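You operate a simulated robot arm through the tools that you are given. There is no shell and no other tool. Be economical: measure what you need, move in short steps, check, and stop when the job is done.

The job below is to be done with a simulated two-armed robot. You get a single attempt, and the scene is never put back.

JOB
Pick up the pot labelled "3" from the rinse bench with one hand, pass it to the other hand and put it on the shelf under the prep bench. Set down upright: cup.

It is judged by the outcome, as a careful person would: the job done as asked, and still so three seconds after it is handed in. It fails if anything else is knocked over, pushed out of place, dropped, spilled or broken.

ROBOT AND FRAMES
Two 7-joint arms with two-finger parallel grippers on one trunk, on a base that drives. Base frame: it is fixed to the floor where the robot stands at the start and does not move with it; the origin is under the middle of the robot, x ahead of it, y to its left, z up; the surface under the hand at the start is at about z = 800. Lengths are in mm, angles in degrees, forces in N, time in s.
The left shoulder is at the start at [80, 131, 947], the right one opposite. With the tool pointing down near the work surface each hand reaches from about 400 to 860 mm from the robot's upright axis, wherever it stands, measured 20 degrees to its own side. Places, roughly: shelf under the prep bench [1500, -1300, 400]. Payload 1.57 kg a hand.
Tool frame (each hand has its own): the origin (TCP) lies between the finger pads and is the grasp point; the fingertips stand 30 mm ahead of it; z points along the fingers, y is the line along which they close. The gripper opens to 110 mm. The fingers are 24 mm wide and 12 mm thick; the gripper's body (48 by 112 mm) begins 78 mm behind the TCP.
Orientation is that of the tool frame in the base frame, as a unit quaternion [x, y, z, w]. With the fingers straight down and closing along the base's y, the tool's x points along the base's -x, its y along +y and its z along -z.

CONTROLS
- The arms move only by the tool jog_arm. It takes "left_steps", "right_steps" or both (then of equal length, played together; a hand with none holds still); each is a list of rows, each a list of 7 numbers: the shift along the base's x, y, z in mm, then the turn, a rotation vector about the base's x, y, z in degrees, then the opening in per cent of the stroke, from 0 (shut) to 100 (fully open). In form: [[tx, ty, tz, rx, ry, rz, jaw], ...]. A call has 1 to 10 rows; each row is the pose to reach, as a shift and turn from the pose commanded when the call began. Each row takes 0.2 s and may step no farther than 50 mm and 8.6 degrees from the row before; otherwise, or with a gripper value out of range, the whole call is refused. A pose out of reach is approached as far as the arm can. The call stops where the force on the tool passes 40 N (or 10 N more than at its start, if that is more) or the arm is blocked; 0.2 s more then pass. Each finger travels about 108 mm/s and halts on what it meets, pressing with about 34 N; the grip force reading is that of the motor and also rises with nothing between the fingers. The clock runs only during rows and for 0.2 s after the last one: add rows that repeat a pose to give the fingers time. The reply holds the time, the measured pose of the TCP, the force on the tool along the base axes, the opening and the grip force, in the units named above and with some noise, with the torque about the TCP (base axes, N m) and any sound that the robot's microphone picked up.
- Cameras (640 x 400 px; columns grow to the right, rows downward): "scene" is now at [-61.9, 7.8, 1418.9]; the picture's right is [-0.06, -1.00, 0.00], its down [-0.58, 0.04, -0.81] and it looks along [0.81, -0.05, -0.58] (base axes); focal length 271 px, centre (320, 200). "left" rides on the left gripper at [70, -16, -141] in its tool frame; the picture's right is [0.23, 0.97, 0.00], its down [-0.86, 0.20, -0.48] and it looks along [-0.47, 0.11, 0.88] (tool axes); focal length 222 px, centre (320, 200). "right" rides on the right gripper at [70, 16, -141] in its tool frame; the picture's right is [-0.23, 0.97, 0.00], its down [-0.86, -0.20, -0.48] and it looks along [-0.47, -0.11, 0.88] (tool axes); focal length 222 px, centre (320, 200). There is no depth. A picture from a camera that has moved, and an enlarged one, comes with that camera's place and axes in the base frame and with its lens. The place of the scene camera against the robot may be out by one fixed shift of up to 25 mm in any direction.
- capture(camera): a new picture of that camera. It takes no simulated time.
- steer(legs): drives the robot by 1 to 6 legs, each [ahead, left, turn to the left] in mm, mm and degrees, along the robot's own axes; the way and the turn of a leg run together, so that a leg with both is an arc; at most 1500 mm and 180 degrees a leg. The arms and the cameras ride along, it lands a little off, and it stops where it bumps. It gives what a move gives.
- turn_head(pan, tilt): turns the head with the scene camera to pan (to the left, within 109 degrees either way) and tilt (down, from -29 to 69), counted from straight ahead of the robot. It gives what a move gives.
- enlarge(camera, box): a new picture of the part [left, top, right, bottom] of that camera's present view, enlarged. It takes no simulated time.
- close_job(): hands the job in; it is judged then, once.

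Go step by step. Nothing tells you exact positions but the pictures and the camera data: compare them with the known pose of the tool, close in by small moves and look again before you grip or let go. The budget is 120 turns and 92 pictures, counting those below and the enlarged ones. Unless the task says otherwise, let go and move clear before handing in, and close with one line.

The tools are called as name(argument=value, ...) on one line, values as JSON. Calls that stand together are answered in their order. jog_arm: Moves the arms, as the interface text tells. Its arguments: {"type":"object","properties":{"left_steps":{"type":"array"},"right_steps":{"type":"array"}},"required":[]} The other tools are called the same way: steer (legs) drives the base; turn_head (pan, tilt) turns the head that bears the scene camera; capture (camera) takes a picture; enlarge (camera, box) takes an enlarged picture of a part of a camera's view; close_job () hands the job in.

At the start:

```text
clock: 0.0
left_ee_pos: [627.0, 211.1, 1060.5]
left_ee_rot: [0.0, 1.0, 0.0, 0.0]
left_contact_force: [-0.4, 0.2, 0.9]
left_ft_torque: [0.03, 0.03, 0.03]
left_gripper_width: 109.9
left_grip_force: 0.1
right_ee_pos: [523.0, -274.8, 1103.4]
right_ee_rot: [0.0, 1.0, 0.0, -0.001]
right_contact_force: [0.3, 0.4, 0.6]
right_ft_torque: [-0.03, 0.02, -0.01]
right_gripper_width: 110.2
right_grip_force: 0.1
robot x, y, heading: [-3.5, 2.1, -0.2]
head pan, tilt: [-3.6, 35.7]
```

scene: 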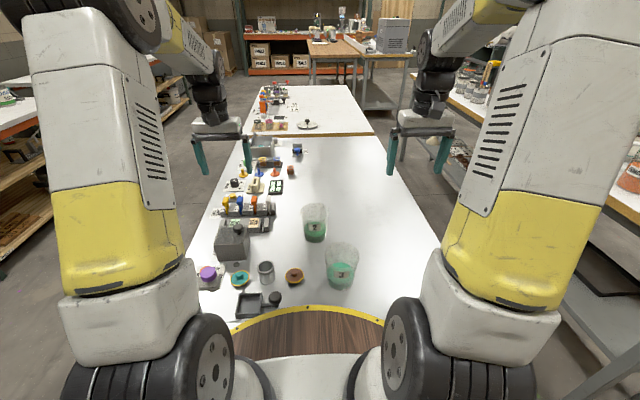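
right: 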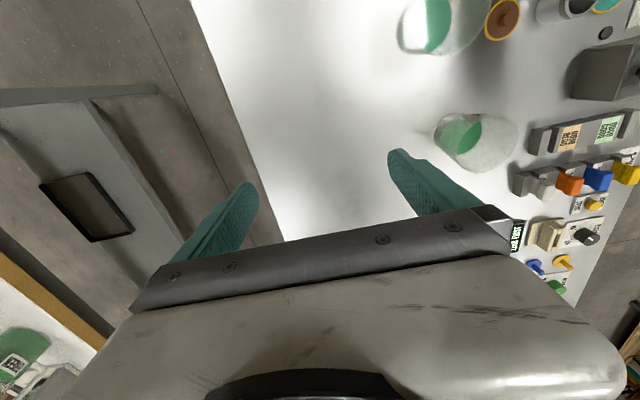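
left: 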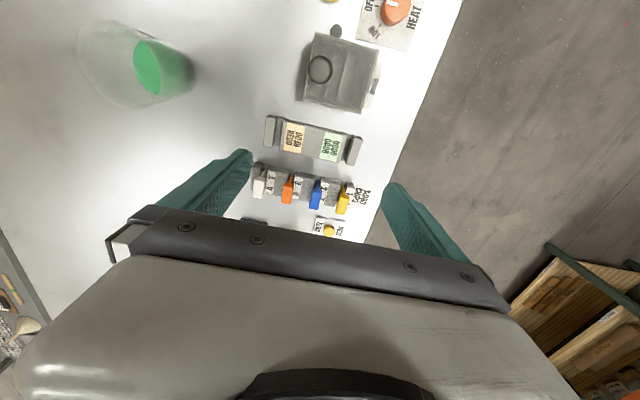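

I see a bench ahead with two translucent cups holding green liquid and many small items. I'll look closer at the labels and around for the benches.

enlarge(camera="scene", box=[270, 180, 400, 300])

turn_head(pan=-50, tilt=25)

capture(camera="scene")

```text
3.33 times, centred on (335, 240) of scene
camera zoom: at [-61.9, 7.8, 1418.9], right [-0.06, -1.0, 0.0], down [-0.58, 0.04, -0.81], along [0.81, -0.05, -0.58], focal length 903 px, centre (270, 67)
```

zoom: 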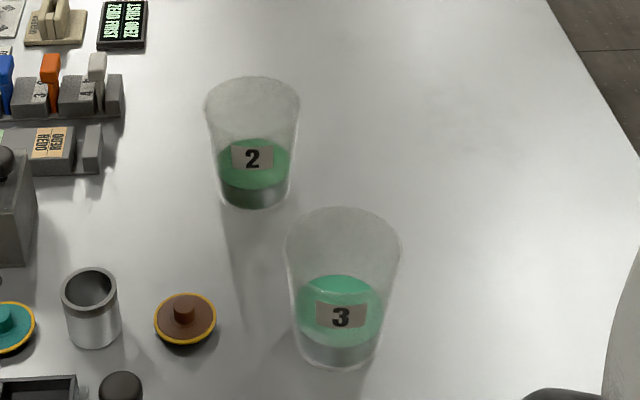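

```text
clock: 1.1
left_ee_pos: [629.2, 212.8, 1060.4]
left_ee_rot: [0.0, 1.0, 0.0, 0.0]
left_contact_force: [0.0, 0.5, -0.3]
left_ft_torque: [0.01, -0.02, -0.02]
left_gripper_width: 109.9
left_grip_force: 0.1
right_ee_pos: [523.2, -274.2, 1102.9]
right_ee_rot: [-0.001, 1.0, 0.0, 0.0]
right_contact_force: [0.3, -0.4, 0.1]
right_ft_torque: [0.02, 0.01, -0.04]
right_gripper_width: 109.9
right_grip_force: 0.1
robot x, y, heading: [-2.0, -2.9, 0.0]
head pan, tilt: [-50.0, 25.0]
```

```text
87 pictures are left
camera scene: at [-90.1, -57.3, 1435.8], right [-0.77, -0.64, 0.0], down [-0.27, 0.32, -0.91], along [0.58, -0.69, -0.42], focal length 271 px, centre (320, 200)
```

scene: 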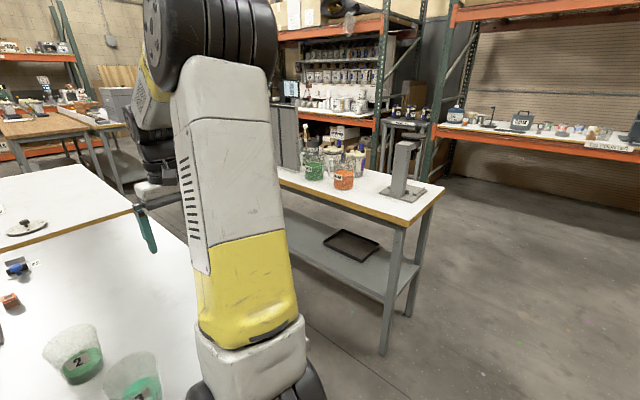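

Pot 3 is the nearer cup at about [396, -74, 800]. I need to identify the prep bench and how roomy it is, so I look further.

turn_head(pan=-75, tilt=25)

capture(camera="scene")

turn_head(pan=-28, tilt=15)

capture(camera="scene")

turn_head(pan=0, tilt=62)

capture(camera="scene")

```text
clock: 2.0
left_ee_pos: [626.7, 212.7, 1059.4]
left_ee_rot: [0.001, 1.0, 0.0, 0.0]
left_contact_force: [0.0, 0.0, -0.3]
left_ft_torque: [0.01, 0.0, 0.0]
left_gripper_width: 109.8
left_grip_force: 0.2
right_ee_pos: [522.7, -275.8, 1103.0]
right_ee_rot: [0.0, 1.0, 0.0, -0.001]
right_contact_force: [0.0, -0.2, 0.6]
right_ft_torque: [-0.03, 0.02, 0.0]
right_gripper_width: 110.1
right_grip_force: 0.1
robot x, y, heading: [0.4, 1.1, -0.2]
head pan, tilt: [-75.0, 25.0]
```

```text
86 pictures are left
camera scene: at [-125.5, -75.8, 1435.8], right [-0.97, -0.26, 0.0], down [-0.11, 0.41, -0.91], along [0.24, -0.88, -0.42], focal length 271 px, centre (320, 200)
```

scene: 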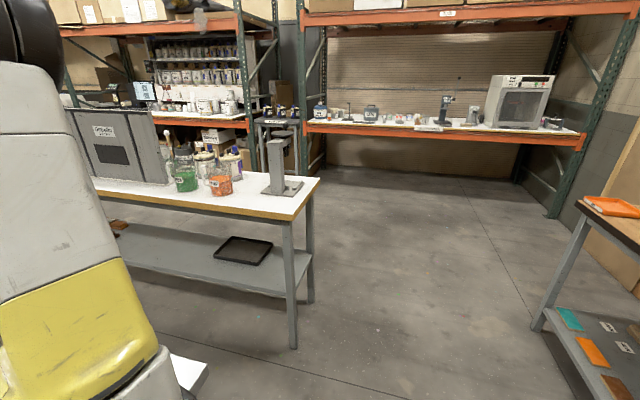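

```text
clock: 3.2
left_ee_pos: [627.6, 212.8, 1059.8]
left_ee_rot: [0.0, 1.0, 0.0, 0.0]
left_contact_force: [0.7, -0.5, -0.2]
left_ft_torque: [-0.04, 0.01, 0.01]
left_gripper_width: 110.0
left_grip_force: 0.1
right_ee_pos: [523.3, -273.7, 1102.2]
right_ee_rot: [0.0, 1.0, 0.0, 0.0]
right_contact_force: [-0.7, 0.4, -0.4]
right_ft_torque: [0.0, 0.01, -0.03]
right_gripper_width: 110.1
right_grip_force: 0.1
robot x, y, heading: [1.0, -0.0, -0.0]
head pan, tilt: [-28.0, 15.0]
```

```text
85 pictures are left
camera scene: at [-67.0, -30.7, 1452.0], right [-0.47, -0.88, 0.0], down [-0.23, 0.12, -0.97], along [0.85, -0.45, -0.26], focal length 271 px, centre (320, 200)
```

scene: 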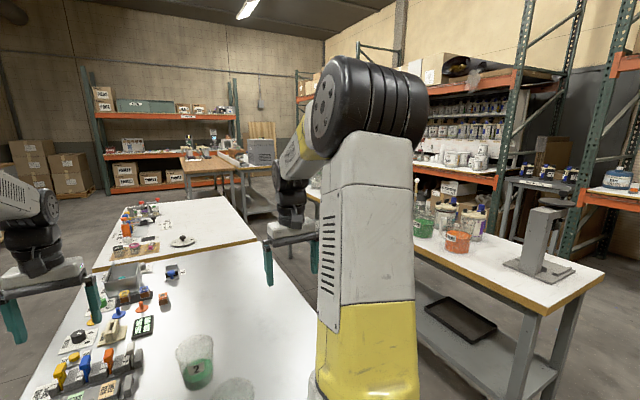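

```text
clock: 4.3
left_ee_pos: [627.9, 211.8, 1059.3]
left_ee_rot: [0.0, 1.0, 0.0, 0.0]
left_contact_force: [0.3, 0.1, -0.7]
left_ft_torque: [0.02, 0.0, 0.0]
left_gripper_width: 110.0
left_grip_force: 0.1
right_ee_pos: [523.5, -275.7, 1103.7]
right_ee_rot: [0.0, 1.0, 0.0, 0.0]
right_contact_force: [-0.5, -0.1, 0.2]
right_ft_torque: [-0.04, 0.03, 0.01]
right_gripper_width: 110.0
right_grip_force: 0.0
robot x, y, heading: [-4.1, 1.9, -0.1]
head pan, tilt: [0.0, 62.0]
```

```text
84 pictures are left
camera scene: at [-85.0, 13.2, 1383.5], right [0.0, -1.0, 0.0], down [-0.88, 0.0, -0.47], along [0.47, 0.0, -0.88], focal length 271 px, centre (320, 200)
```

scene: 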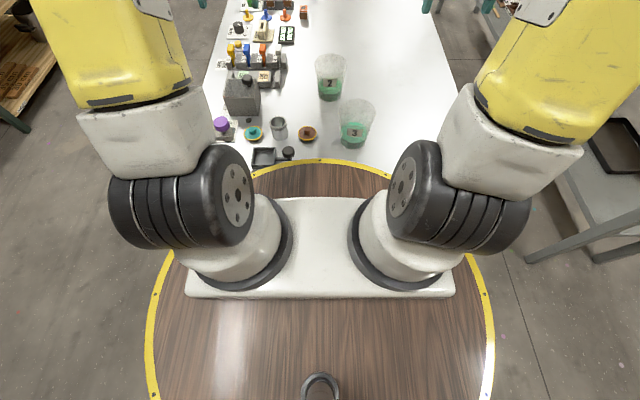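

The bench to the right (near end at x≈300, y≈-1060 to -1590) is the prep bench, with a shelf near z=400. I back up a little for reach, and look at pot 3 with the right hand's camera.

steer(legs=[[-120, 0, 0]])

turn_head(pan=-5, tilt=45)

capture(camera="scene")

enlarge(camera="scene", box=[260, 120, 420, 220])

capture(camera="right")

```text
clock: 5.6
left_ee_pos: [508.1, 210.6, 1059.9]
left_ee_rot: [0.0, 1.0, 0.0, 0.0]
left_contact_force: [0.8, 0.6, -0.3]
left_ft_torque: [-0.02, -0.01, 0.02]
left_gripper_width: 110.0
left_grip_force: 0.0
right_ee_pos: [403.4, -275.9, 1103.3]
right_ee_rot: [0.0, 1.0, 0.0, 0.0]
right_contact_force: [0.0, -1.0, 0.0]
right_ft_torque: [0.0, 0.02, 0.0]
right_gripper_width: 109.7
right_grip_force: 0.1
robot x, y, heading: [-122.8, 0.5, 0.1]
head pan, tilt: [0.0, 62.0]
```

```text
clock: 6.4
left_ee_pos: [508.1, 211.5, 1061.7]
left_ee_rot: [0.0, 1.0, 0.0, 0.0]
left_contact_force: [-0.4, -0.4, 0.5]
left_ft_torque: [-0.03, 0.0, 0.03]
left_gripper_width: 109.8
left_grip_force: 0.0
right_ee_pos: [403.3, -275.4, 1102.5]
right_ee_rot: [0.0, 1.0, -0.001, 0.0]
right_contact_force: [-0.5, 0.7, 0.5]
right_ft_torque: [0.01, -0.02, -0.06]
right_gripper_width: 110.0
right_grip_force: 0.1
robot x, y, heading: [-118.3, -1.2, 0.0]
head pan, tilt: [-5.0, 45.0]
```

```text
83 pictures are left
camera scene: at [-187.6, 6.2, 1405.1], right [-0.09, -1.0, 0.0], down [-0.71, 0.06, -0.71], along [0.7, -0.06, -0.71], focal length 271 px, centre (320, 200)
```

scene: 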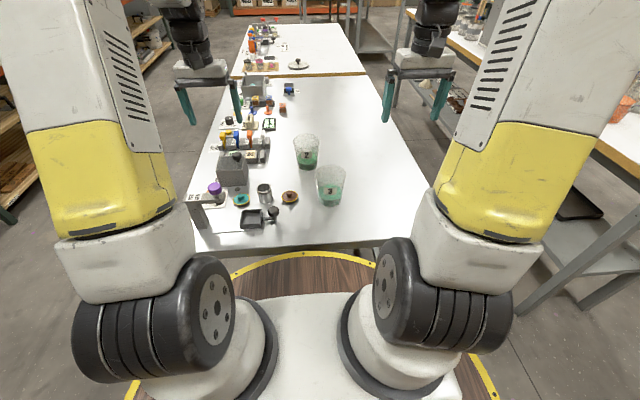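

```text
4.00 times, centred on (340, 170) of scene
camera zoom: at [-187.6, 6.2, 1405.1], right [-0.09, -1.0, 0.0], down [-0.71, 0.06, -0.71], along [0.7, -0.06, -0.71], focal length 1083 px, centre (240, 320)
```

zoom: 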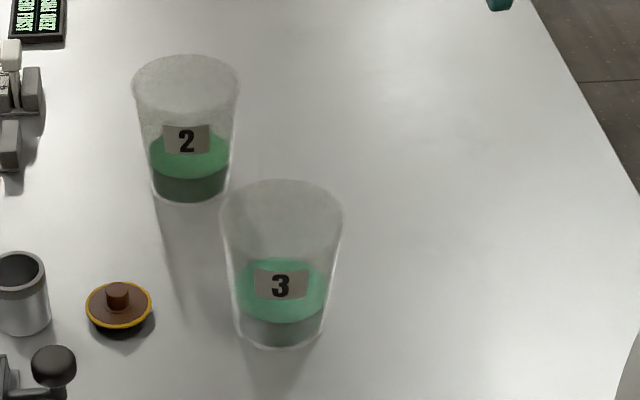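

```text
81 pictures are left
camera right: at [335.2, -258.0, 1244.9], right [0.23, 0.97, 0.0], down [0.85, -0.2, 0.48], along [0.47, -0.11, -0.88], focal length 222 px, centre (320, 200)
```

right: 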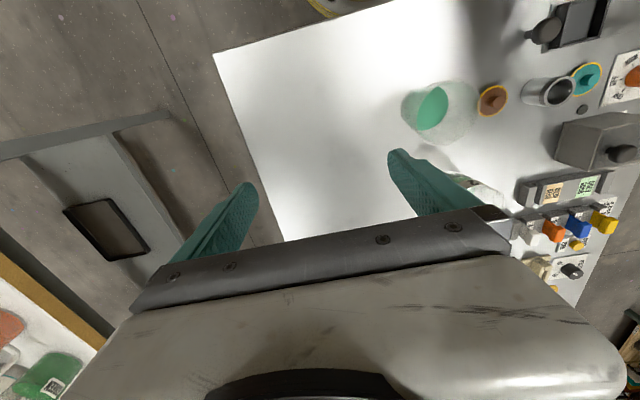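

Pot 3 is about 119 mm tall, with an 86 mm rim and 67 mm base, near [400, -78]. I move the right hand above and near it to refine this.

jog_arm(right_steps=[[0, 40, -10, 0, 0, 0, 100], [-10, 80, -20, 0, 0, 0, 100], [-20, 120, -30, 0, 0, 0, 100], [-40, 150, -40, 0, 0, 0, 100], [-60, 170, -50, 0, 0, 0, 100]])

capture(camera="right")

capture(camera="scene")

```text
clock: 7.6
left_ee_pos: [508.2, 212.0, 1061.0]
left_ee_rot: [-0.001, 1.0, 0.0, 0.0]
left_contact_force: [0.1, 0.4, -0.1]
left_ft_torque: [0.01, 0.02, 0.0]
left_gripper_width: 110.1
left_grip_force: 0.0
right_ee_pos: [345.4, -105.3, 1052.9]
right_ee_rot: [0.001, 1.0, 0.0, 0.0]
right_contact_force: [0.5, -0.1, -0.6]
right_ft_torque: [-0.04, 0.01, 0.01]
right_gripper_width: 109.9
right_grip_force: 0.1
robot x, y, heading: [-118.9, 2.2, 0.1]
head pan, tilt: [-5.0, 45.0]
```

```text
80 pictures are left
camera right: at [277.8, -88.4, 1193.8], right [0.23, 0.97, 0.0], down [0.86, -0.2, 0.48], along [0.47, -0.11, -0.88], focal length 222 px, centre (320, 200)
```

right: 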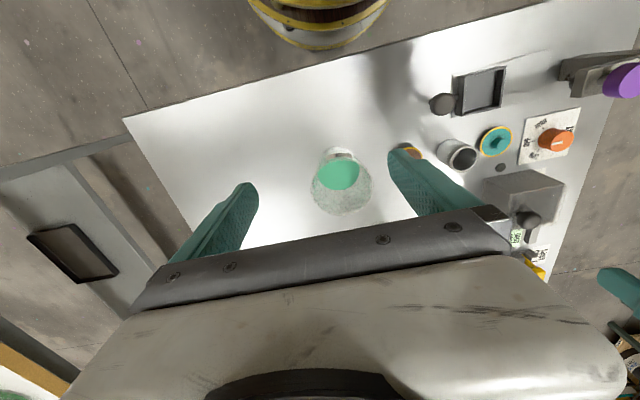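

```text
79 pictures are left
camera scene: at [-187.4, 6.0, 1405.2], right [-0.09, -1.0, 0.0], down [-0.7, 0.06, -0.71], along [0.7, -0.06, -0.71], focal length 271 px, centre (320, 200)
```

scene: 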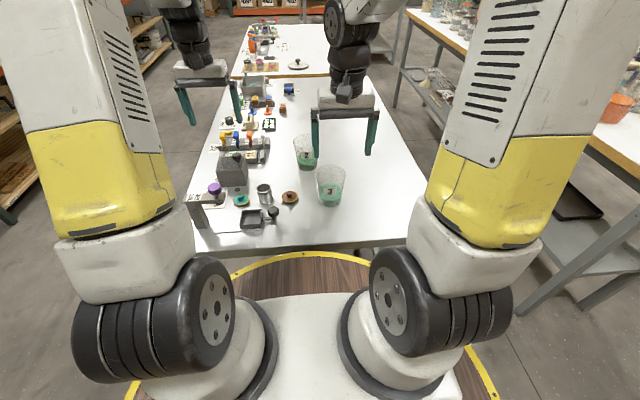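

The cup is now near the centre of the right camera. I enlarge for a precise fix.

enlarge(camera="right", box=[270, 130, 430, 230])

```text
4.00 times, centred on (350, 180) of right
camera zoom: at [277.8, -88.4, 1193.8], right [0.23, 0.97, 0.0], down [0.86, -0.2, 0.48], along [0.47, -0.11, -0.88], focal length 888 px, centre (200, 280)
```

zoom: 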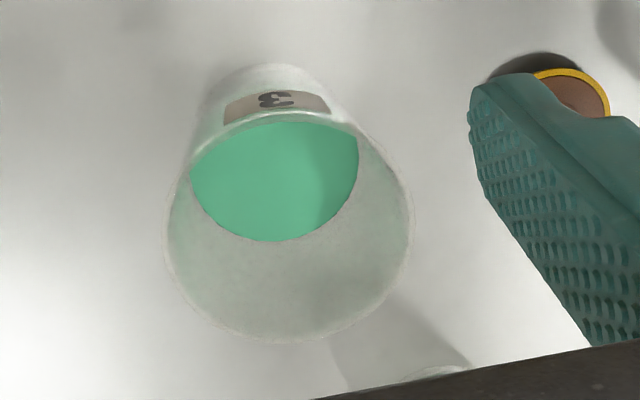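

Estimate: pot centre ≈ [416, -87]. I line up over it and lower to just above the rim, then check.

jog_arm(right_steps=[[35, 9, 0, 0, 0, 0, 100], [71, 18, 0, 0, 0, 0, 100], [71, 18, -45, 0, 0, 0, 100], [71, 18, -85, 0, 0, 0, 100]])

capture(camera="right")

enlarge(camera="scene", box=[260, 100, 420, 220])

```text
clock: 8.6
left_ee_pos: [508.6, 210.4, 1060.3]
left_ee_rot: [0.0, 1.0, 0.0, 0.0]
left_contact_force: [0.5, -0.4, 0.2]
left_ft_torque: [-0.02, -0.02, -0.02]
left_gripper_width: 110.1
left_grip_force: 0.1
right_ee_pos: [416.8, -86.9, 966.8]
right_ee_rot: [-0.001, 1.0, 0.0, 0.0]
right_contact_force: [0.0, 0.1, 0.3]
right_ft_torque: [-0.02, -0.02, 0.03]
right_gripper_width: 109.9
right_grip_force: 0.0
robot x, y, heading: [-117.3, 1.9, 0.3]
head pan, tilt: [-5.0, 45.0]
```

```text
77 pictures are left
camera right: at [347.7, -69.5, 1108.0], right [0.23, 0.97, 0.0], down [0.85, -0.2, 0.48], along [0.47, -0.11, -0.88], focal length 222 px, centre (320, 200)
```

right: 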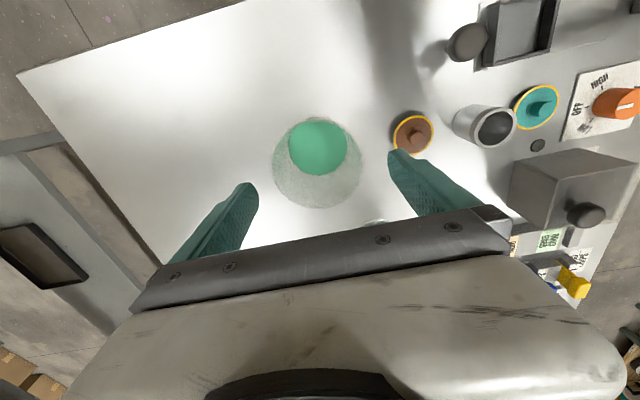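

```text
3.33 times, centred on (340, 160) of scene
camera zoom: at [-187.8, 6.2, 1405.2], right [-0.09, -1.0, 0.0], down [-0.7, 0.06, -0.71], along [0.7, -0.06, -0.71], focal length 903 px, centre (253, 333)
```

zoom: 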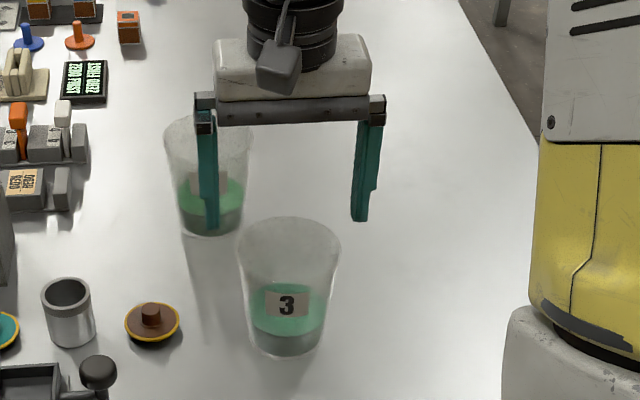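

The right hand is centred over the pot (≈[417, -88]). I lower it straight down around the upper part and close gently.

jog_arm(right_steps=[[0, -1, -20, 0, 0, 0, 100], [0, -1, -40, 0, 0, 0, 100], [0, -1, -60, 0, 0, 0, 100], [0, -1, -75, 0, 0, 0, 100]])

enlarge(camera="scene", box=[260, 100, 420, 220])

capture(camera="right")

```text
clock: 9.6
left_ee_pos: [509.7, 212.1, 1060.1]
left_ee_rot: [0.0, 1.0, 0.0, 0.0]
left_contact_force: [-0.2, 0.2, -1.2]
left_ft_torque: [0.02, -0.02, -0.01]
left_gripper_width: 110.1
left_grip_force: 0.0
right_ee_pos: [415.6, -87.5, 894.8]
right_ee_rot: [0.0, 1.0, 0.0, -0.001]
right_contact_force: [0.0, -0.6, 0.0]
right_ft_torque: [0.02, -0.01, -0.02]
right_gripper_width: 110.2
right_grip_force: 0.1
robot x, y, heading: [-119.5, 2.4, 0.0]
head pan, tilt: [-5.0, 45.0]
```

```text
3.33 times, centred on (340, 160) of scene
camera zoom: at [-187.6, 6.2, 1405.2], right [-0.09, -1.0, 0.0], down [-0.7, 0.06, -0.71], along [0.7, -0.06, -0.71], focal length 903 px, centre (253, 333)
```

zoom: 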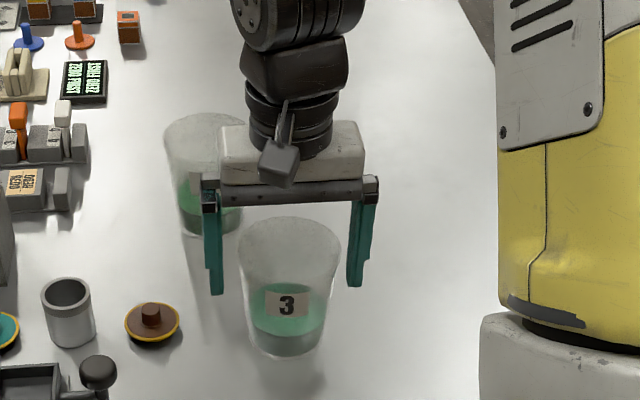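

```text
74 pictures are left
camera right: at [347.1, -70.9, 1035.5], right [0.23, 0.97, 0.0], down [0.85, -0.2, 0.48], along [0.47, -0.11, -0.88], focal length 222 px, centre (320, 200)
```

right: 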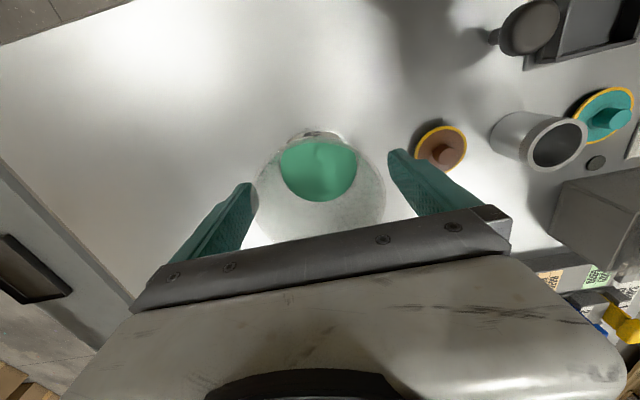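

The fingers straddle the upper part of the pot evenly. I close on it.

jog_arm(right_steps=[[0, 0, 0, 0, 0, 0, 85], [0, 0, 0, 0, 0, 0, 75], [0, 0, 0, 0, 0, 0, 70], [0, 0, 0, 0, 0, 0, 68], [0, 0, 0, 0, 0, 0, 68]])

enlarge(camera="scene", box=[260, 100, 420, 220])

```text
clock: 10.8
left_ee_pos: [509.2, 211.3, 1061.0]
left_ee_rot: [0.0, 1.0, 0.0, 0.0]
left_contact_force: [0.3, -0.7, -0.2]
left_ft_torque: [-0.01, 0.02, -0.01]
left_gripper_width: 110.0
left_grip_force: 0.1
right_ee_pos: [416.8, -86.7, 893.9]
right_ee_rot: [0.0, 1.0, 0.0, 0.0]
right_contact_force: [0.3, 0.8, -0.2]
right_ft_torque: [0.04, -0.02, -0.02]
right_gripper_width: 90.7
right_grip_force: 34.2
robot x, y, heading: [-118.0, -2.2, 0.3]
head pan, tilt: [-5.0, 45.0]
```

```text
3.33 times, centred on (340, 160) of scene
camera zoom: at [-187.5, 6.2, 1405.2], right [-0.09, -1.0, 0.0], down [-0.7, 0.06, -0.71], along [0.7, -0.06, -0.71], focal length 903 px, centre (253, 333)
```

zoom: 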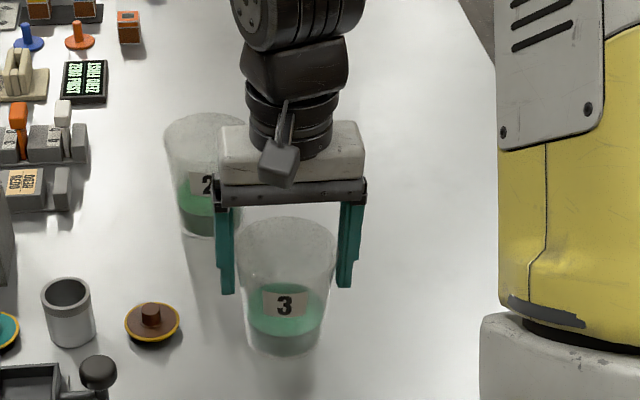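

The grip holds at 90.7 mm with 34 N. I lift a little and check.

jog_arm(right_steps=[[0, 0, 10, 0, 0, 0, 68], [0, 0, 25, 0, 0, 0, 68], [0, 0, 45, 0, 0, 0, 68], [0, 0, 65, 0, 0, 0, 68], [0, 0, 65, 0, 0, 0, 68]])

enlarge(camera="scene", box=[260, 80, 420, 200])

```text
clock: 12.0
left_ee_pos: [508.8, 213.6, 1061.7]
left_ee_rot: [-0.001, 1.0, -0.001, 0.0]
left_contact_force: [0.0, 0.7, 0.3]
left_ft_torque: [0.02, -0.04, 0.0]
left_gripper_width: 109.7
left_grip_force: 0.0
right_ee_pos: [415.3, -87.7, 959.5]
right_ee_rot: [0.0, 1.0, 0.001, 0.001]
right_contact_force: [-0.2, 0.8, 0.7]
right_ft_torque: [0.03, 0.0, 0.06]
right_gripper_width: 74.6
right_grip_force: 0.0
robot x, y, heading: [-120.0, -0.3, -0.2]
head pan, tilt: [-5.0, 45.0]
```

```text
3.33 times, centred on (340, 140) of scene
camera zoom: at [-187.5, 6.2, 1405.2], right [-0.09, -1.0, 0.0], down [-0.7, 0.06, -0.71], along [0.7, -0.06, -0.71], focal length 903 px, centre (253, 400)
```

zoom: 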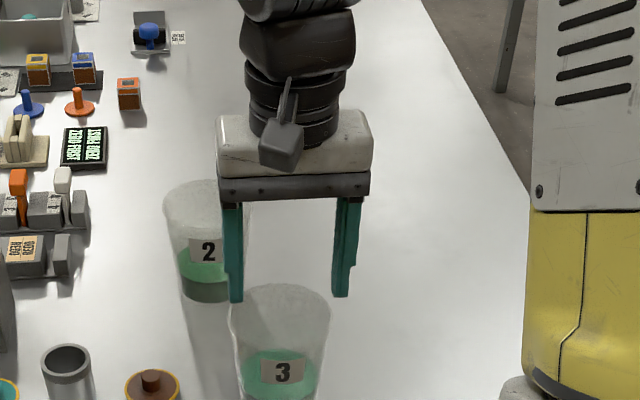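

The pot slipped free of the fingers but still stands upright on the bench. I re-measure it.

capture(camera="right")

enlarge(camera="scene", box=[280, 140, 376, 220])

capture(camera="left")

```text
71 pictures are left
camera right: at [346.1, -70.9, 1101.2], right [0.23, 0.97, 0.0], down [0.85, -0.2, 0.48], along [0.47, -0.11, -0.88], focal length 222 px, centre (320, 200)
```

right: 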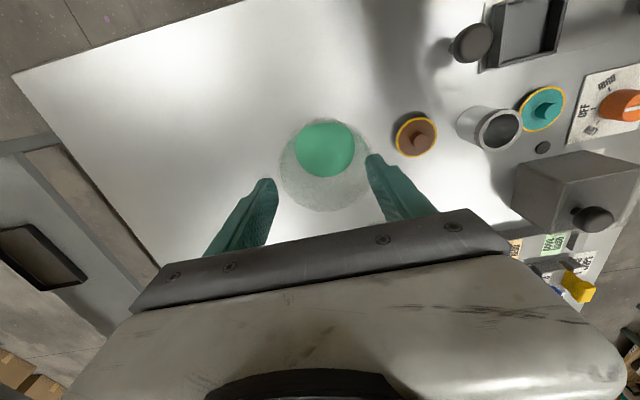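

```text
5.00 times, centred on (328, 180) of scene
camera zoom: at [-187.5, 6.2, 1405.2], right [-0.09, -1.0, 0.0], down [-0.7, 0.06, -0.71], along [0.7, -0.06, -0.71], focal length 1354 px, centre (280, 300)
```

zoom: 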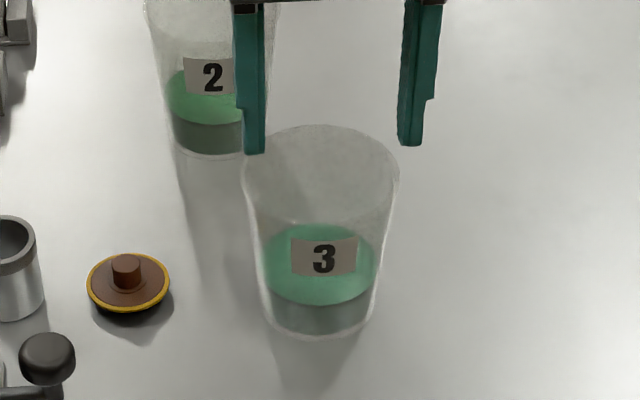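

```text
69 pictures are left
camera left: at [438.6, 195.6, 1201.1], right [-0.23, 0.97, 0.0], down [0.86, 0.2, 0.48], along [0.47, 0.11, -0.88], focal length 222 px, centre (320, 200)
```

left: 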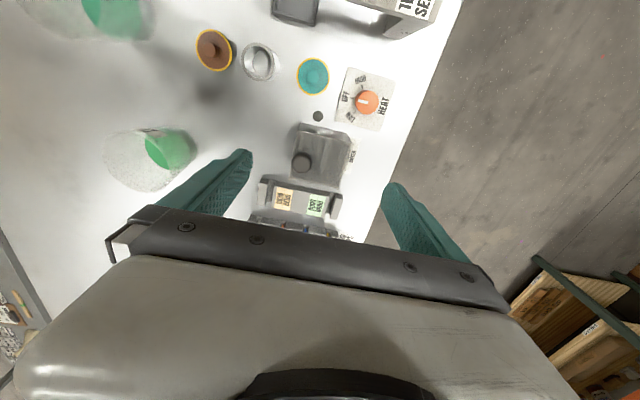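

The pot moved only about 5 mm (now ≈[416, -82]) and stands fine. I open, go down deeper this time and grip with full force.

jog_arm(right_steps=[[0, 2, 10, 0, 0, 0, 100], [0, 4, 10, 0, 0, 0, 100], [0, 5, -20, 0, 0, 0, 100], [0, 5, -50, 0, 0, 0, 100], [0, 5, -75, 0, 0, 0, 100], [0, 5, -90, 0, 0, 0, 100], [0, 5, -100, 0, 0, 0, 100]])

enlarge(camera="right", box=[220, 100, 420, 260])

enlarge(camera="scene", box=[280, 120, 376, 220])

```text
clock: 13.6
left_ee_pos: [509.0, 211.7, 1060.7]
left_ee_rot: [0.0, 1.0, -0.001, 0.0]
left_contact_force: [0.5, -0.2, -0.1]
left_ft_torque: [0.0, 0.03, -0.03]
left_gripper_width: 109.8
left_grip_force: 0.2
right_ee_pos: [413.0, -82.5, 857.1]
right_ee_rot: [-0.001, 1.0, 0.0, 0.001]
right_contact_force: [-0.5, -1.5, -0.2]
right_ft_torque: [0.0, -0.01, -0.01]
right_gripper_width: 110.2
right_grip_force: 0.0
robot x, y, heading: [-120.5, -0.1, 0.1]
head pan, tilt: [-5.0, 45.0]
```

```text
2.50 times, centred on (320, 180) of right
camera zoom: at [344.7, -64.8, 999.4], right [0.23, 0.97, 0.0], down [0.85, -0.2, 0.48], along [0.47, -0.11, -0.88], focal length 555 px, centre (320, 250)
```

zoom: 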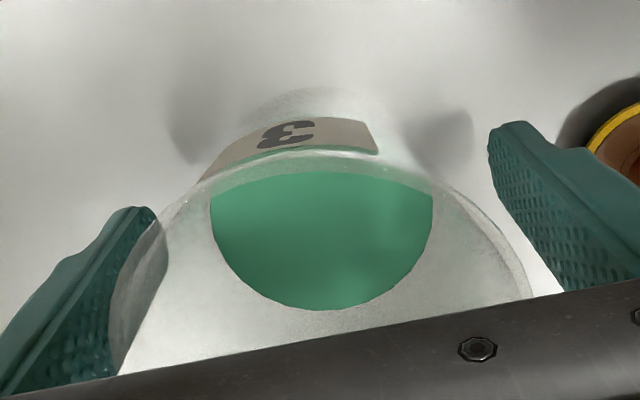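

```text
4.00 times, centred on (328, 170) of scene
camera zoom: at [-187.6, 6.2, 1405.2], right [-0.09, -1.0, 0.0], down [-0.7, 0.06, -0.71], along [0.7, -0.06, -0.71], focal length 1083 px, centre (288, 320)
```

zoom: 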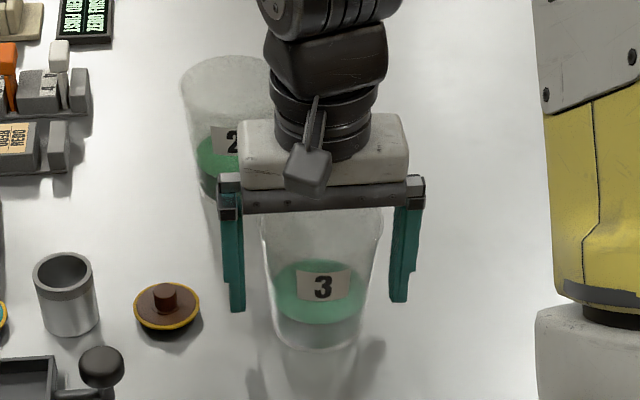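

Fingers are evenly placed on both sides, deeper this time. I close fully and let the grip settle.

jog_arm(right_steps=[[2, 0, 0, 0, 0, 0, 85], [2, 0, 0, 0, 0, 0, 70], [2, 0, 0, 0, 0, 0, 50], [2, 0, 0, 0, 0, 0, 40], [2, 0, 0, 0, 0, 0, 40]])

enlarge(camera="scene", box=[280, 120, 376, 220])

enlarge(camera="right", box=[220, 100, 420, 260])

```text
clock: 14.8
left_ee_pos: [508.9, 211.8, 1060.1]
left_ee_rot: [0.0, 1.0, 0.0, -0.001]
left_contact_force: [0.8, -1.0, 0.4]
left_ft_torque: [-0.05, 0.01, 0.01]
left_gripper_width: 109.7
left_grip_force: 0.0
right_ee_pos: [415.6, -81.9, 858.4]
right_ee_rot: [0.0, 1.0, 0.0, 0.001]
right_contact_force: [0.6, -0.2, -0.6]
right_ft_torque: [0.01, 0.02, -0.04]
right_gripper_width: 90.8
right_grip_force: 34.0
robot x, y, heading: [-119.2, -1.4, -0.1]
head pan, tilt: [-5.0, 45.0]
```

```text
4.00 times, centred on (328, 170) of scene
camera zoom: at [-187.5, 6.2, 1405.2], right [-0.09, -1.0, 0.0], down [-0.7, 0.06, -0.71], along [0.7, -0.06, -0.71], focal length 1083 px, centre (288, 320)
```

zoom: 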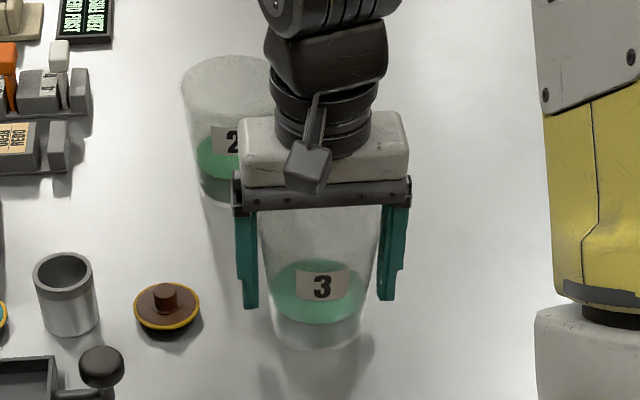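

```text
2.50 times, centred on (320, 180) of right
camera zoom: at [347.1, -65.2, 999.7], right [0.23, 0.97, 0.0], down [0.86, -0.2, 0.48], along [0.47, -0.11, -0.88], focal length 555 px, centre (320, 250)
```

zoom: 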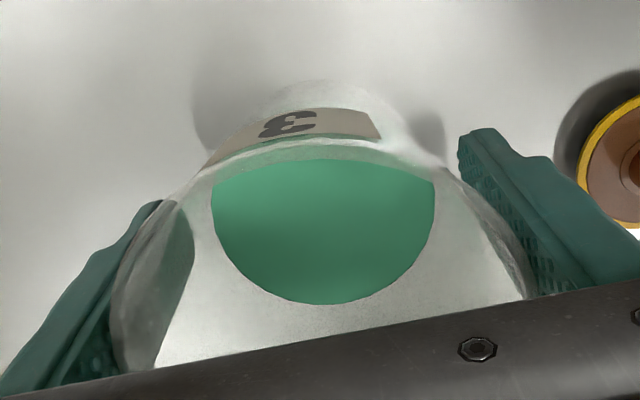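

Contact is at the rim (90.8 mm) as before. I test it with a very slow small lift, watching the forces.

jog_arm(right_steps=[[0, 0, 2, 0, 0, 0, 0], [0, 0, 4, 0, 0, 0, 0], [0, 0, 6, 0, 0, 0, 0], [0, 0, 8, 0, 0, 0, 0], [0, 0, 10, 0, 0, 0, 0], [0, 0, 10, 0, 0, 0, 0]])

enlarge(camera="scene", box=[280, 120, 376, 220])

```text
clock: 16.2
left_ee_pos: [508.7, 211.8, 1060.1]
left_ee_rot: [0.001, 1.0, 0.001, 0.0]
left_contact_force: [-0.1, 0.2, 0.4]
left_ft_torque: [-0.01, 0.01, 0.0]
left_gripper_width: 109.9
left_grip_force: 0.0
right_ee_pos: [416.6, -82.8, 867.1]
right_ee_rot: [-0.001, 1.0, 0.001, 0.0]
right_contact_force: [-0.7, -0.9, -1.3]
right_ft_torque: [-0.02, -0.01, 0.0]
right_gripper_width: 90.8
right_grip_force: 34.0
robot x, y, heading: [-119.3, -2.6, -0.1]
head pan, tilt: [-5.0, 45.0]
```

```text
4.00 times, centred on (328, 170) of scene
camera zoom: at [-187.5, 6.2, 1405.2], right [-0.09, -1.0, 0.0], down [-0.7, 0.06, -0.71], along [0.7, -0.06, -0.71], focal length 1083 px, centre (288, 320)
```

zoom: 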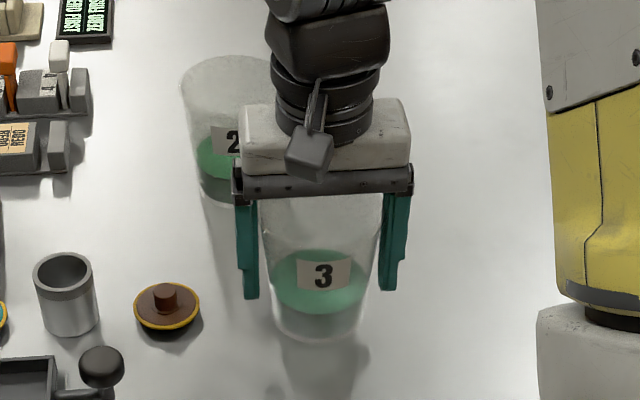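

It lifted with the hand this time (weight ≈1.3 N). I carry on lifting slowly and check for creep.

jog_arm(right_steps=[[0, 0, 4, 0, 0, 0, 0], [0, 0, 10, 0, 0, 0, 0], [0, 0, 18, 0, 0, 0, 0], [0, 0, 26, 0, 0, 0, 0], [0, 0, 34, 0, 0, 0, 0], [0, 0, 42, 0, 0, 0, 0], [0, 0, 50, 0, 0, 0, 0], [0, 0, 50, 0, 0, 0, 0]])

enlarge(camera="right", box=[220, 100, 420, 260])

enlarge(camera="scene", box=[280, 120, 376, 220])

```text
clock: 18.0
left_ee_pos: [507.6, 211.0, 1060.3]
left_ee_rot: [0.0, 1.0, 0.0, 0.001]
left_contact_force: [-0.5, -0.1, 0.0]
left_ft_torque: [0.01, 0.0, 0.0]
left_gripper_width: 109.9
left_grip_force: 0.0
right_ee_pos: [415.7, -83.1, 917.8]
right_ee_rot: [0.0, 1.0, 0.0, 0.0]
right_contact_force: [0.3, 0.0, -1.8]
right_ft_torque: [0.0, 0.02, 0.0]
right_gripper_width: 90.8
right_grip_force: 34.1
robot x, y, heading: [-120.5, 0.5, 0.1]
head pan, tilt: [-5.0, 45.0]
```

```text
2.50 times, centred on (320, 180) of right
camera zoom: at [348.0, -66.6, 1060.1], right [0.23, 0.97, 0.0], down [0.86, -0.2, 0.48], along [0.47, -0.11, -0.88], focal length 555 px, centre (320, 250)
```

zoom: 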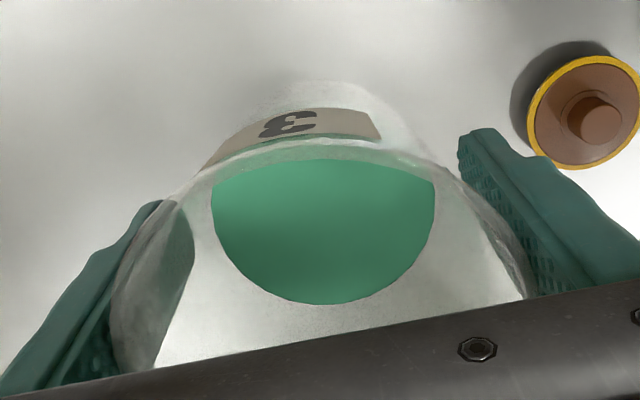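

```text
4.00 times, centred on (328, 170) of scene
camera zoom: at [-187.5, 6.2, 1405.2], right [-0.09, -1.0, 0.0], down [-0.7, 0.06, -0.71], along [0.7, -0.06, -0.71], focal length 1083 px, centre (288, 320)
```

zoom: 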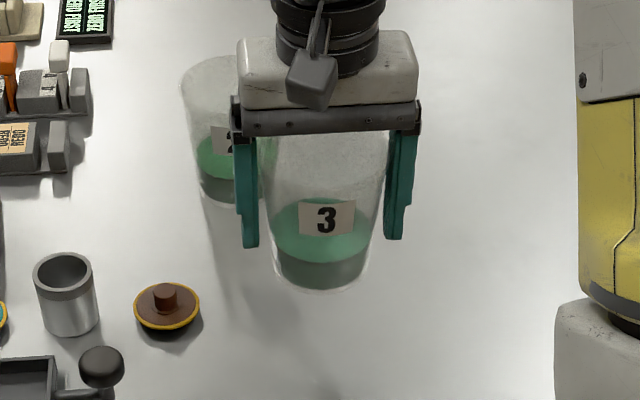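

The pot is firmly held, with no slip. I raise it higher and ahead with the right hand while turning the left hand toward horizontal (pointing to -y, camera up) well off to the left.

jog_arm(right_steps=[[3, 0, 10, 0, 0, 0, 0], [8, 0, 26, 0, 0, 0, 0], [14, 0, 44, 0, 0, 0, 0], [20, 0, 62, 0, 0, 0, 0], [26, 0, 80, 0, 0, 0, 0], [32, 0, 98, 0, 0, 0, 0], [38, 0, 116, 0, 0, 0, 0], [44, 0, 134, 0, 0, 0, 0], [48, 0, 148, 0, 0, 0, 0], [50, 0, 155, 0, 0, 0, 0]], left_steps=[[0, 10, 5, -4.6, 4.6, 4.6, 100], [0, 20, 10, -9.2, 9.2, 9.2, 100], [0, 30, 15, -13.8, 13.8, 13.8, 100], [0, 40, 20, -18.4, 18.4, 18.4, 100], [0, 50, 25, -23, 23, 23, 100], [0, 60, 30, -27.6, 27.6, 27.6, 100], [0, 70, 35, -32.2, 32.2, 32.2, 100], [0, 80, 40, -36.8, 36.8, 36.8, 100], [0, 80, 40, -41.4, 41.4, 41.4, 100], [0, 80, 40, -46, 46, 46, 100]])

capture(camera="scene")

```text
clock: 20.2
left_ee_pos: [509.1, 292.5, 1100.1]
left_ee_rot: [-0.371, 0.767, -0.371, -0.37]
left_contact_force: [-0.5, 1.2, -0.7]
left_ft_torque: [-0.01, 0.02, -0.01]
left_gripper_width: 109.8
left_grip_force: 0.0
right_ee_pos: [466.1, -82.8, 1073.2]
right_ee_rot: [0.0, 1.0, 0.0, 0.001]
right_contact_force: [-1.2, -0.8, -1.4]
right_ft_torque: [0.0, -0.01, -0.01]
right_gripper_width: 90.7
right_grip_force: 34.0
robot x, y, heading: [-118.7, 0.4, -0.2]
head pan, tilt: [-5.0, 45.0]
```

```text
61 pictures are left
camera scene: at [-187.5, 6.2, 1405.2], right [-0.09, -1.0, 0.0], down [-0.7, 0.06, -0.71], along [0.7, -0.06, -0.71], focal length 271 px, centre (320, 200)
```

scene: 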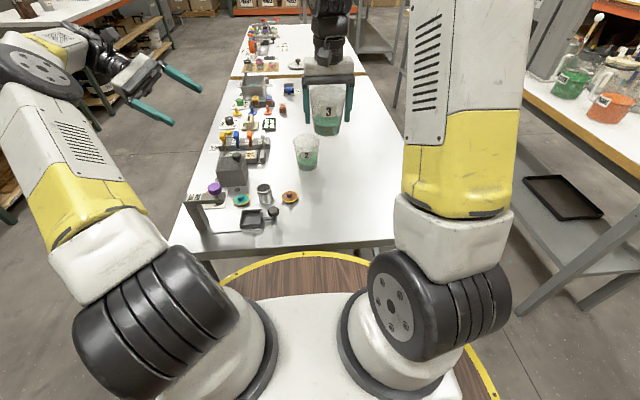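

The left hand is turning as planned. I finish the turn and bring it to a stand-off beside the pot.

jog_arm(left_steps=[[-5, -10, 0, -4.62, 4.62, 4.62, 100], [-10, -20, 0, -9.24, 9.24, 9.24, 100], [-20, -40, 0, -13.86, 13.86, 13.86, 100], [-30, -60, -5, -18.48, 18.48, 18.48, 100], [-35, -80, -10, -23.09, 23.09, 23.09, 100], [-40, -110, -15, -23.09, 23.09, 23.09, 100], [-43, -140, -15, -23.09, 23.09, 23.09, 100], [-43, -160, -15, -23.09, 23.09, 23.09, 100]])

capture(camera="scene")

capture(camera="left")

```text
clock: 22.0
left_ee_pos: [465.6, 131.8, 1083.7]
left_ee_rot: [-0.499, 0.502, -0.499, -0.499]
left_contact_force: [-0.6, 0.0, 0.1]
left_ft_torque: [-0.02, -0.02, 0.04]
left_gripper_width: 109.8
left_grip_force: 0.1
right_ee_pos: [467.6, -82.9, 1072.6]
right_ee_rot: [0.0, 1.0, -0.001, -0.001]
right_contact_force: [-0.5, -0.9, -1.9]
right_ft_torque: [-0.03, 0.0, 0.0]
right_gripper_width: 91.2
right_grip_force: 34.1
robot x, y, heading: [-120.6, 5.8, 0.1]
head pan, tilt: [-5.0, 45.0]
```

```text
60 pictures are left
camera scene: at [-187.5, 6.4, 1405.2], right [-0.09, -1.0, 0.0], down [-0.7, 0.06, -0.71], along [0.7, -0.06, -0.71], focal length 271 px, centre (320, 200)
```

scene: 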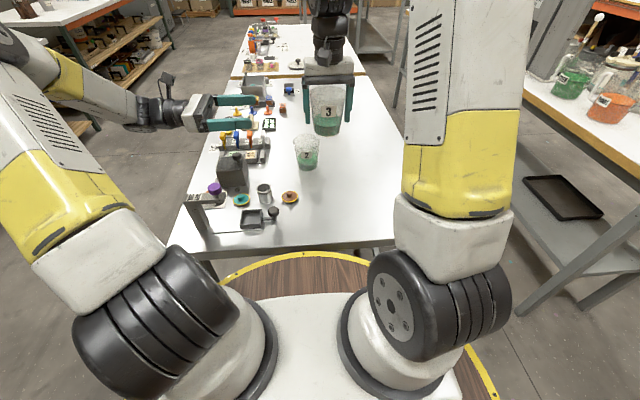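

```text
59 pictures are left
camera left: at [481.6, 272.3, 1155.1], right [-0.97, 0.0, 0.22], down [-0.2, 0.48, -0.85], along [-0.11, -0.88, -0.47], focal length 222 px, centre (320, 200)
```

left: 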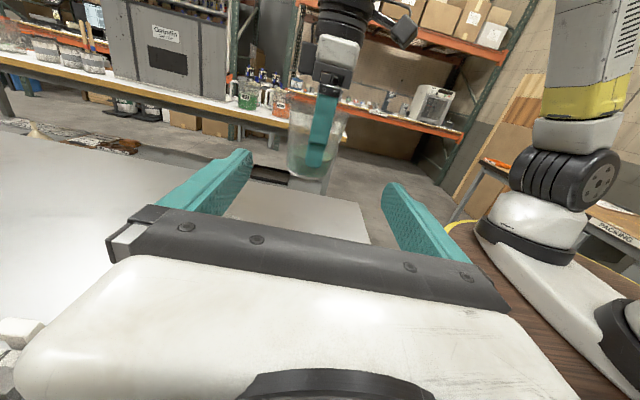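

The left hand points squarely at the pot at the right height. I advance to just before the pot and check alignment.

jog_arm(left_steps=[[0, -25, 0, 0, 0, 0, 100], [1, -50, 0, 0, 0, 0, 100], [2, -75, 0, 0, 0, 0, 100], [2, -95, 0, 0, 0, 0, 100], [2, -105, 0, 0, 0, 0, 100]])

enlarge(camera="left", box=[160, 20, 480, 220])

enlarge(camera="scene", box=[200, 40, 392, 160])

enlarge(camera="right", box=[220, 60, 620, 260])

```text
clock: 23.2
left_ee_pos: [469.5, 27.1, 1087.4]
left_ee_rot: [-0.499, 0.503, -0.499, -0.5]
left_contact_force: [0.3, -0.7, 0.3]
left_ft_torque: [0.02, 0.02, -0.02]
left_gripper_width: 110.0
left_grip_force: 0.1
right_ee_pos: [468.4, -82.8, 1074.1]
right_ee_rot: [0.001, 1.0, 0.0, -0.001]
right_contact_force: [0.5, 1.2, -2.0]
right_ft_torque: [-0.01, 0.01, 0.0]
right_gripper_width: 90.9
right_grip_force: 33.6
robot x, y, heading: [-114.4, 0.0, 0.2]
head pan, tilt: [-5.0, 45.0]
```

```text
2.00 times, centred on (320, 120) of left
camera zoom: at [484.5, 167.9, 1156.3], right [-0.97, 0.0, 0.22], down [-0.19, 0.48, -0.85], along [-0.11, -0.88, -0.47], focal length 444 px, centre (320, 360)
```

zoom: 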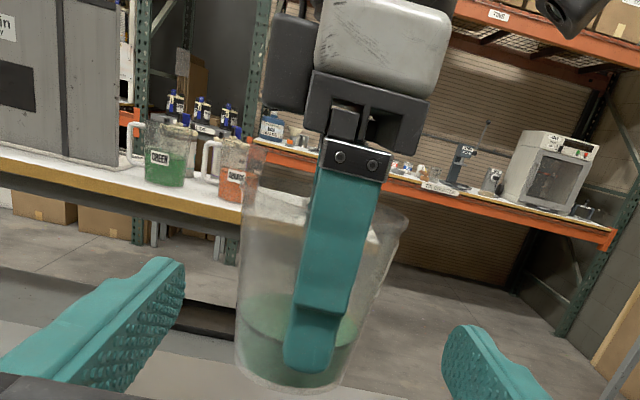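

```text
3.33 times, centred on (296, 100) of scene
camera zoom: at [-187.5, 6.3, 1405.2], right [-0.09, -1.0, 0.0], down [-0.7, 0.06, -0.71], along [0.7, -0.06, -0.71], focal length 903 px, centre (400, 533)
```

zoom: 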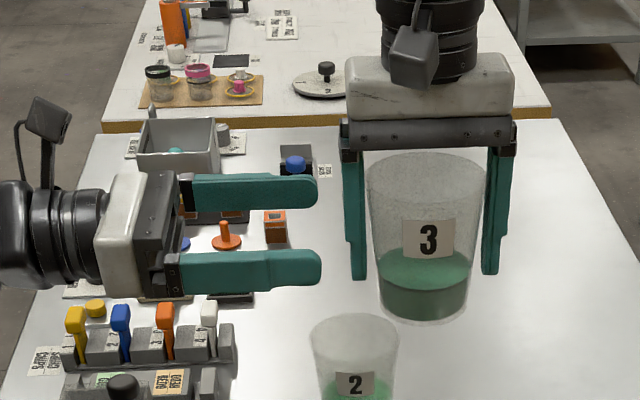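

```text
1.60 times, centred on (420, 160) of right
camera zoom: at [399.0, -65.9, 1214.8], right [0.23, 0.97, 0.0], down [0.86, -0.2, 0.48], along [0.47, -0.11, -0.88], focal length 355 px, centre (160, 264)
```

zoom: 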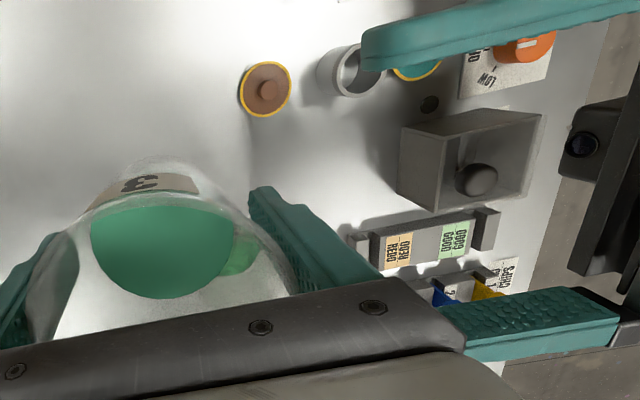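

Alignment is within ~3 mm; vertical is on target. I shift +3 in x and slide the left fingers around the pot.

jog_arm(left_steps=[[3, -12, 0, 0, 0, 0, 100], [3, -27, 0, 0, 0, 0, 100], [3, -42, 0, 0, 0, 0, 100], [3, -57, 0, 0, 0, 0, 100], [3, -72, 0, 0, 0, 0, 100], [3, -87, 0, 0, 0, 0, 100], [3, -100, 0, 0, 0, 0, 100], [3, -108, 0, 0, 0, 0, 100]])

enlarge(camera="left", box=[160, 20, 480, 220])

enlarge(camera="scene", box=[240, 40, 400, 160])

```text
clock: 25.0
left_ee_pos: [471.1, -82.1, 1086.5]
left_ee_rot: [-0.5, 0.503, -0.499, -0.498]
left_contact_force: [-0.2, -0.6, -1.0]
left_ft_torque: [0.02, 0.01, 0.0]
left_gripper_width: 109.9
left_grip_force: 0.1
right_ee_pos: [466.6, -81.4, 1072.4]
right_ee_rot: [0.0, 1.0, 0.0, 0.001]
right_contact_force: [0.5, -0.3, -0.9]
right_ft_torque: [-0.02, 0.01, 0.01]
right_gripper_width: 90.9
right_grip_force: 34.0
robot x, y, heading: [-120.5, 1.7, 0.1]
head pan, tilt: [-5.0, 45.0]
```

```text
2.00 times, centred on (320, 120) of left
camera zoom: at [487.8, 58.6, 1155.4], right [-0.97, 0.0, 0.22], down [-0.2, 0.48, -0.85], along [-0.11, -0.88, -0.47], focal length 444 px, centre (320, 360)
```

zoom: 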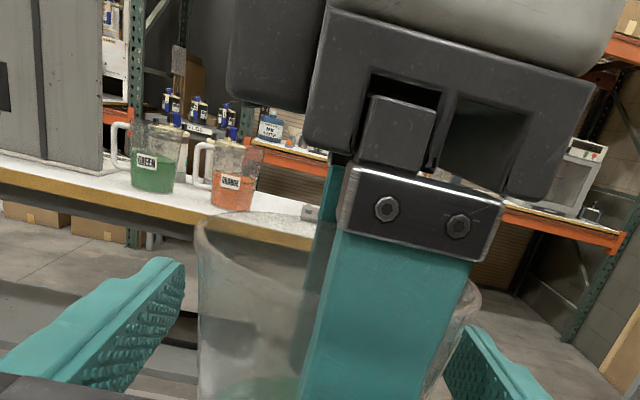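

```text
3.33 times, centred on (320, 100) of scene
camera zoom: at [-187.5, 6.3, 1405.2], right [-0.09, -1.0, 0.0], down [-0.7, 0.06, -0.71], along [0.7, -0.06, -0.71], focal length 903 px, centre (320, 533)
```

zoom: 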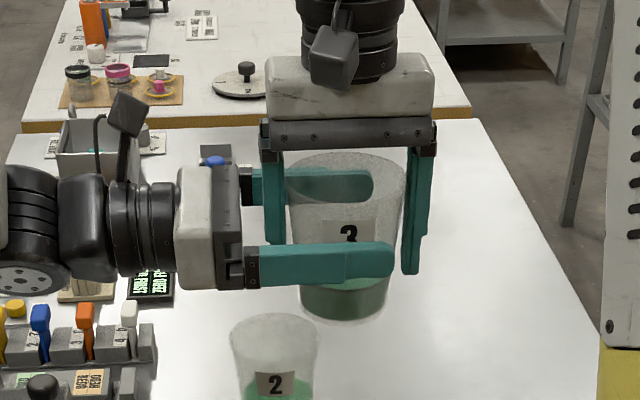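

The left fingers straddle the pot in x. I close the left hand on it while the right holds.

jog_arm(left_steps=[[0, 0, 0, 0, 0, 0, 85], [0, 0, 0, 0, 0, 0, 75], [0, 0, 0, 0, 0, 0, 65], [0, 0, 0, 0, 0, 0, 50], [0, 0, 0, 0, 0, 0, 30], [0, 0, 0, 0, 0, 0, 10], [0, 0, 0, 0, 0, 0, 10]])

enlarge(camera="scene", box=[240, 40, 400, 160])

```text
clock: 26.6
left_ee_pos: [471.0, -82.5, 1084.9]
left_ee_rot: [-0.5, 0.502, -0.5, -0.498]
left_contact_force: [7.2, -3.8, 0.4]
left_ft_torque: [0.08, 0.15, 0.07]
left_gripper_width: 86.9
left_grip_force: 33.9
right_ee_pos: [466.6, -83.0, 1072.9]
right_ee_rot: [0.0, 1.0, 0.0, 0.0]
right_contact_force: [-7.5, 4.6, 0.5]
right_ft_torque: [-0.15, -0.25, 0.01]
right_gripper_width: 90.9
right_grip_force: 34.5
robot x, y, heading: [-118.6, 1.3, 0.1]
head pan, tilt: [-5.0, 45.0]
```

```text
3.33 times, centred on (320, 100) of scene
camera zoom: at [-187.5, 6.2, 1405.2], right [-0.09, -1.0, 0.0], down [-0.7, 0.06, -0.71], along [0.7, -0.06, -0.71], focal length 903 px, centre (320, 533)
```

zoom: 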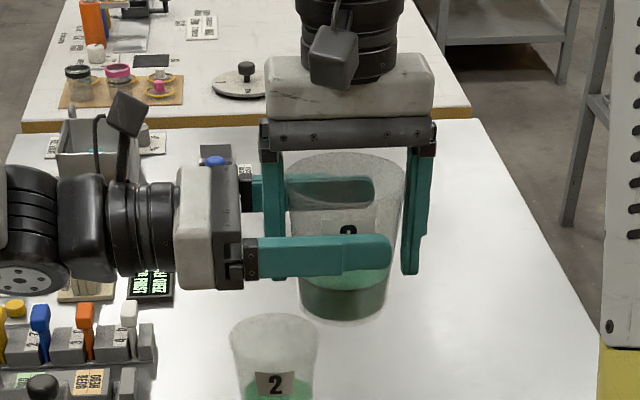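

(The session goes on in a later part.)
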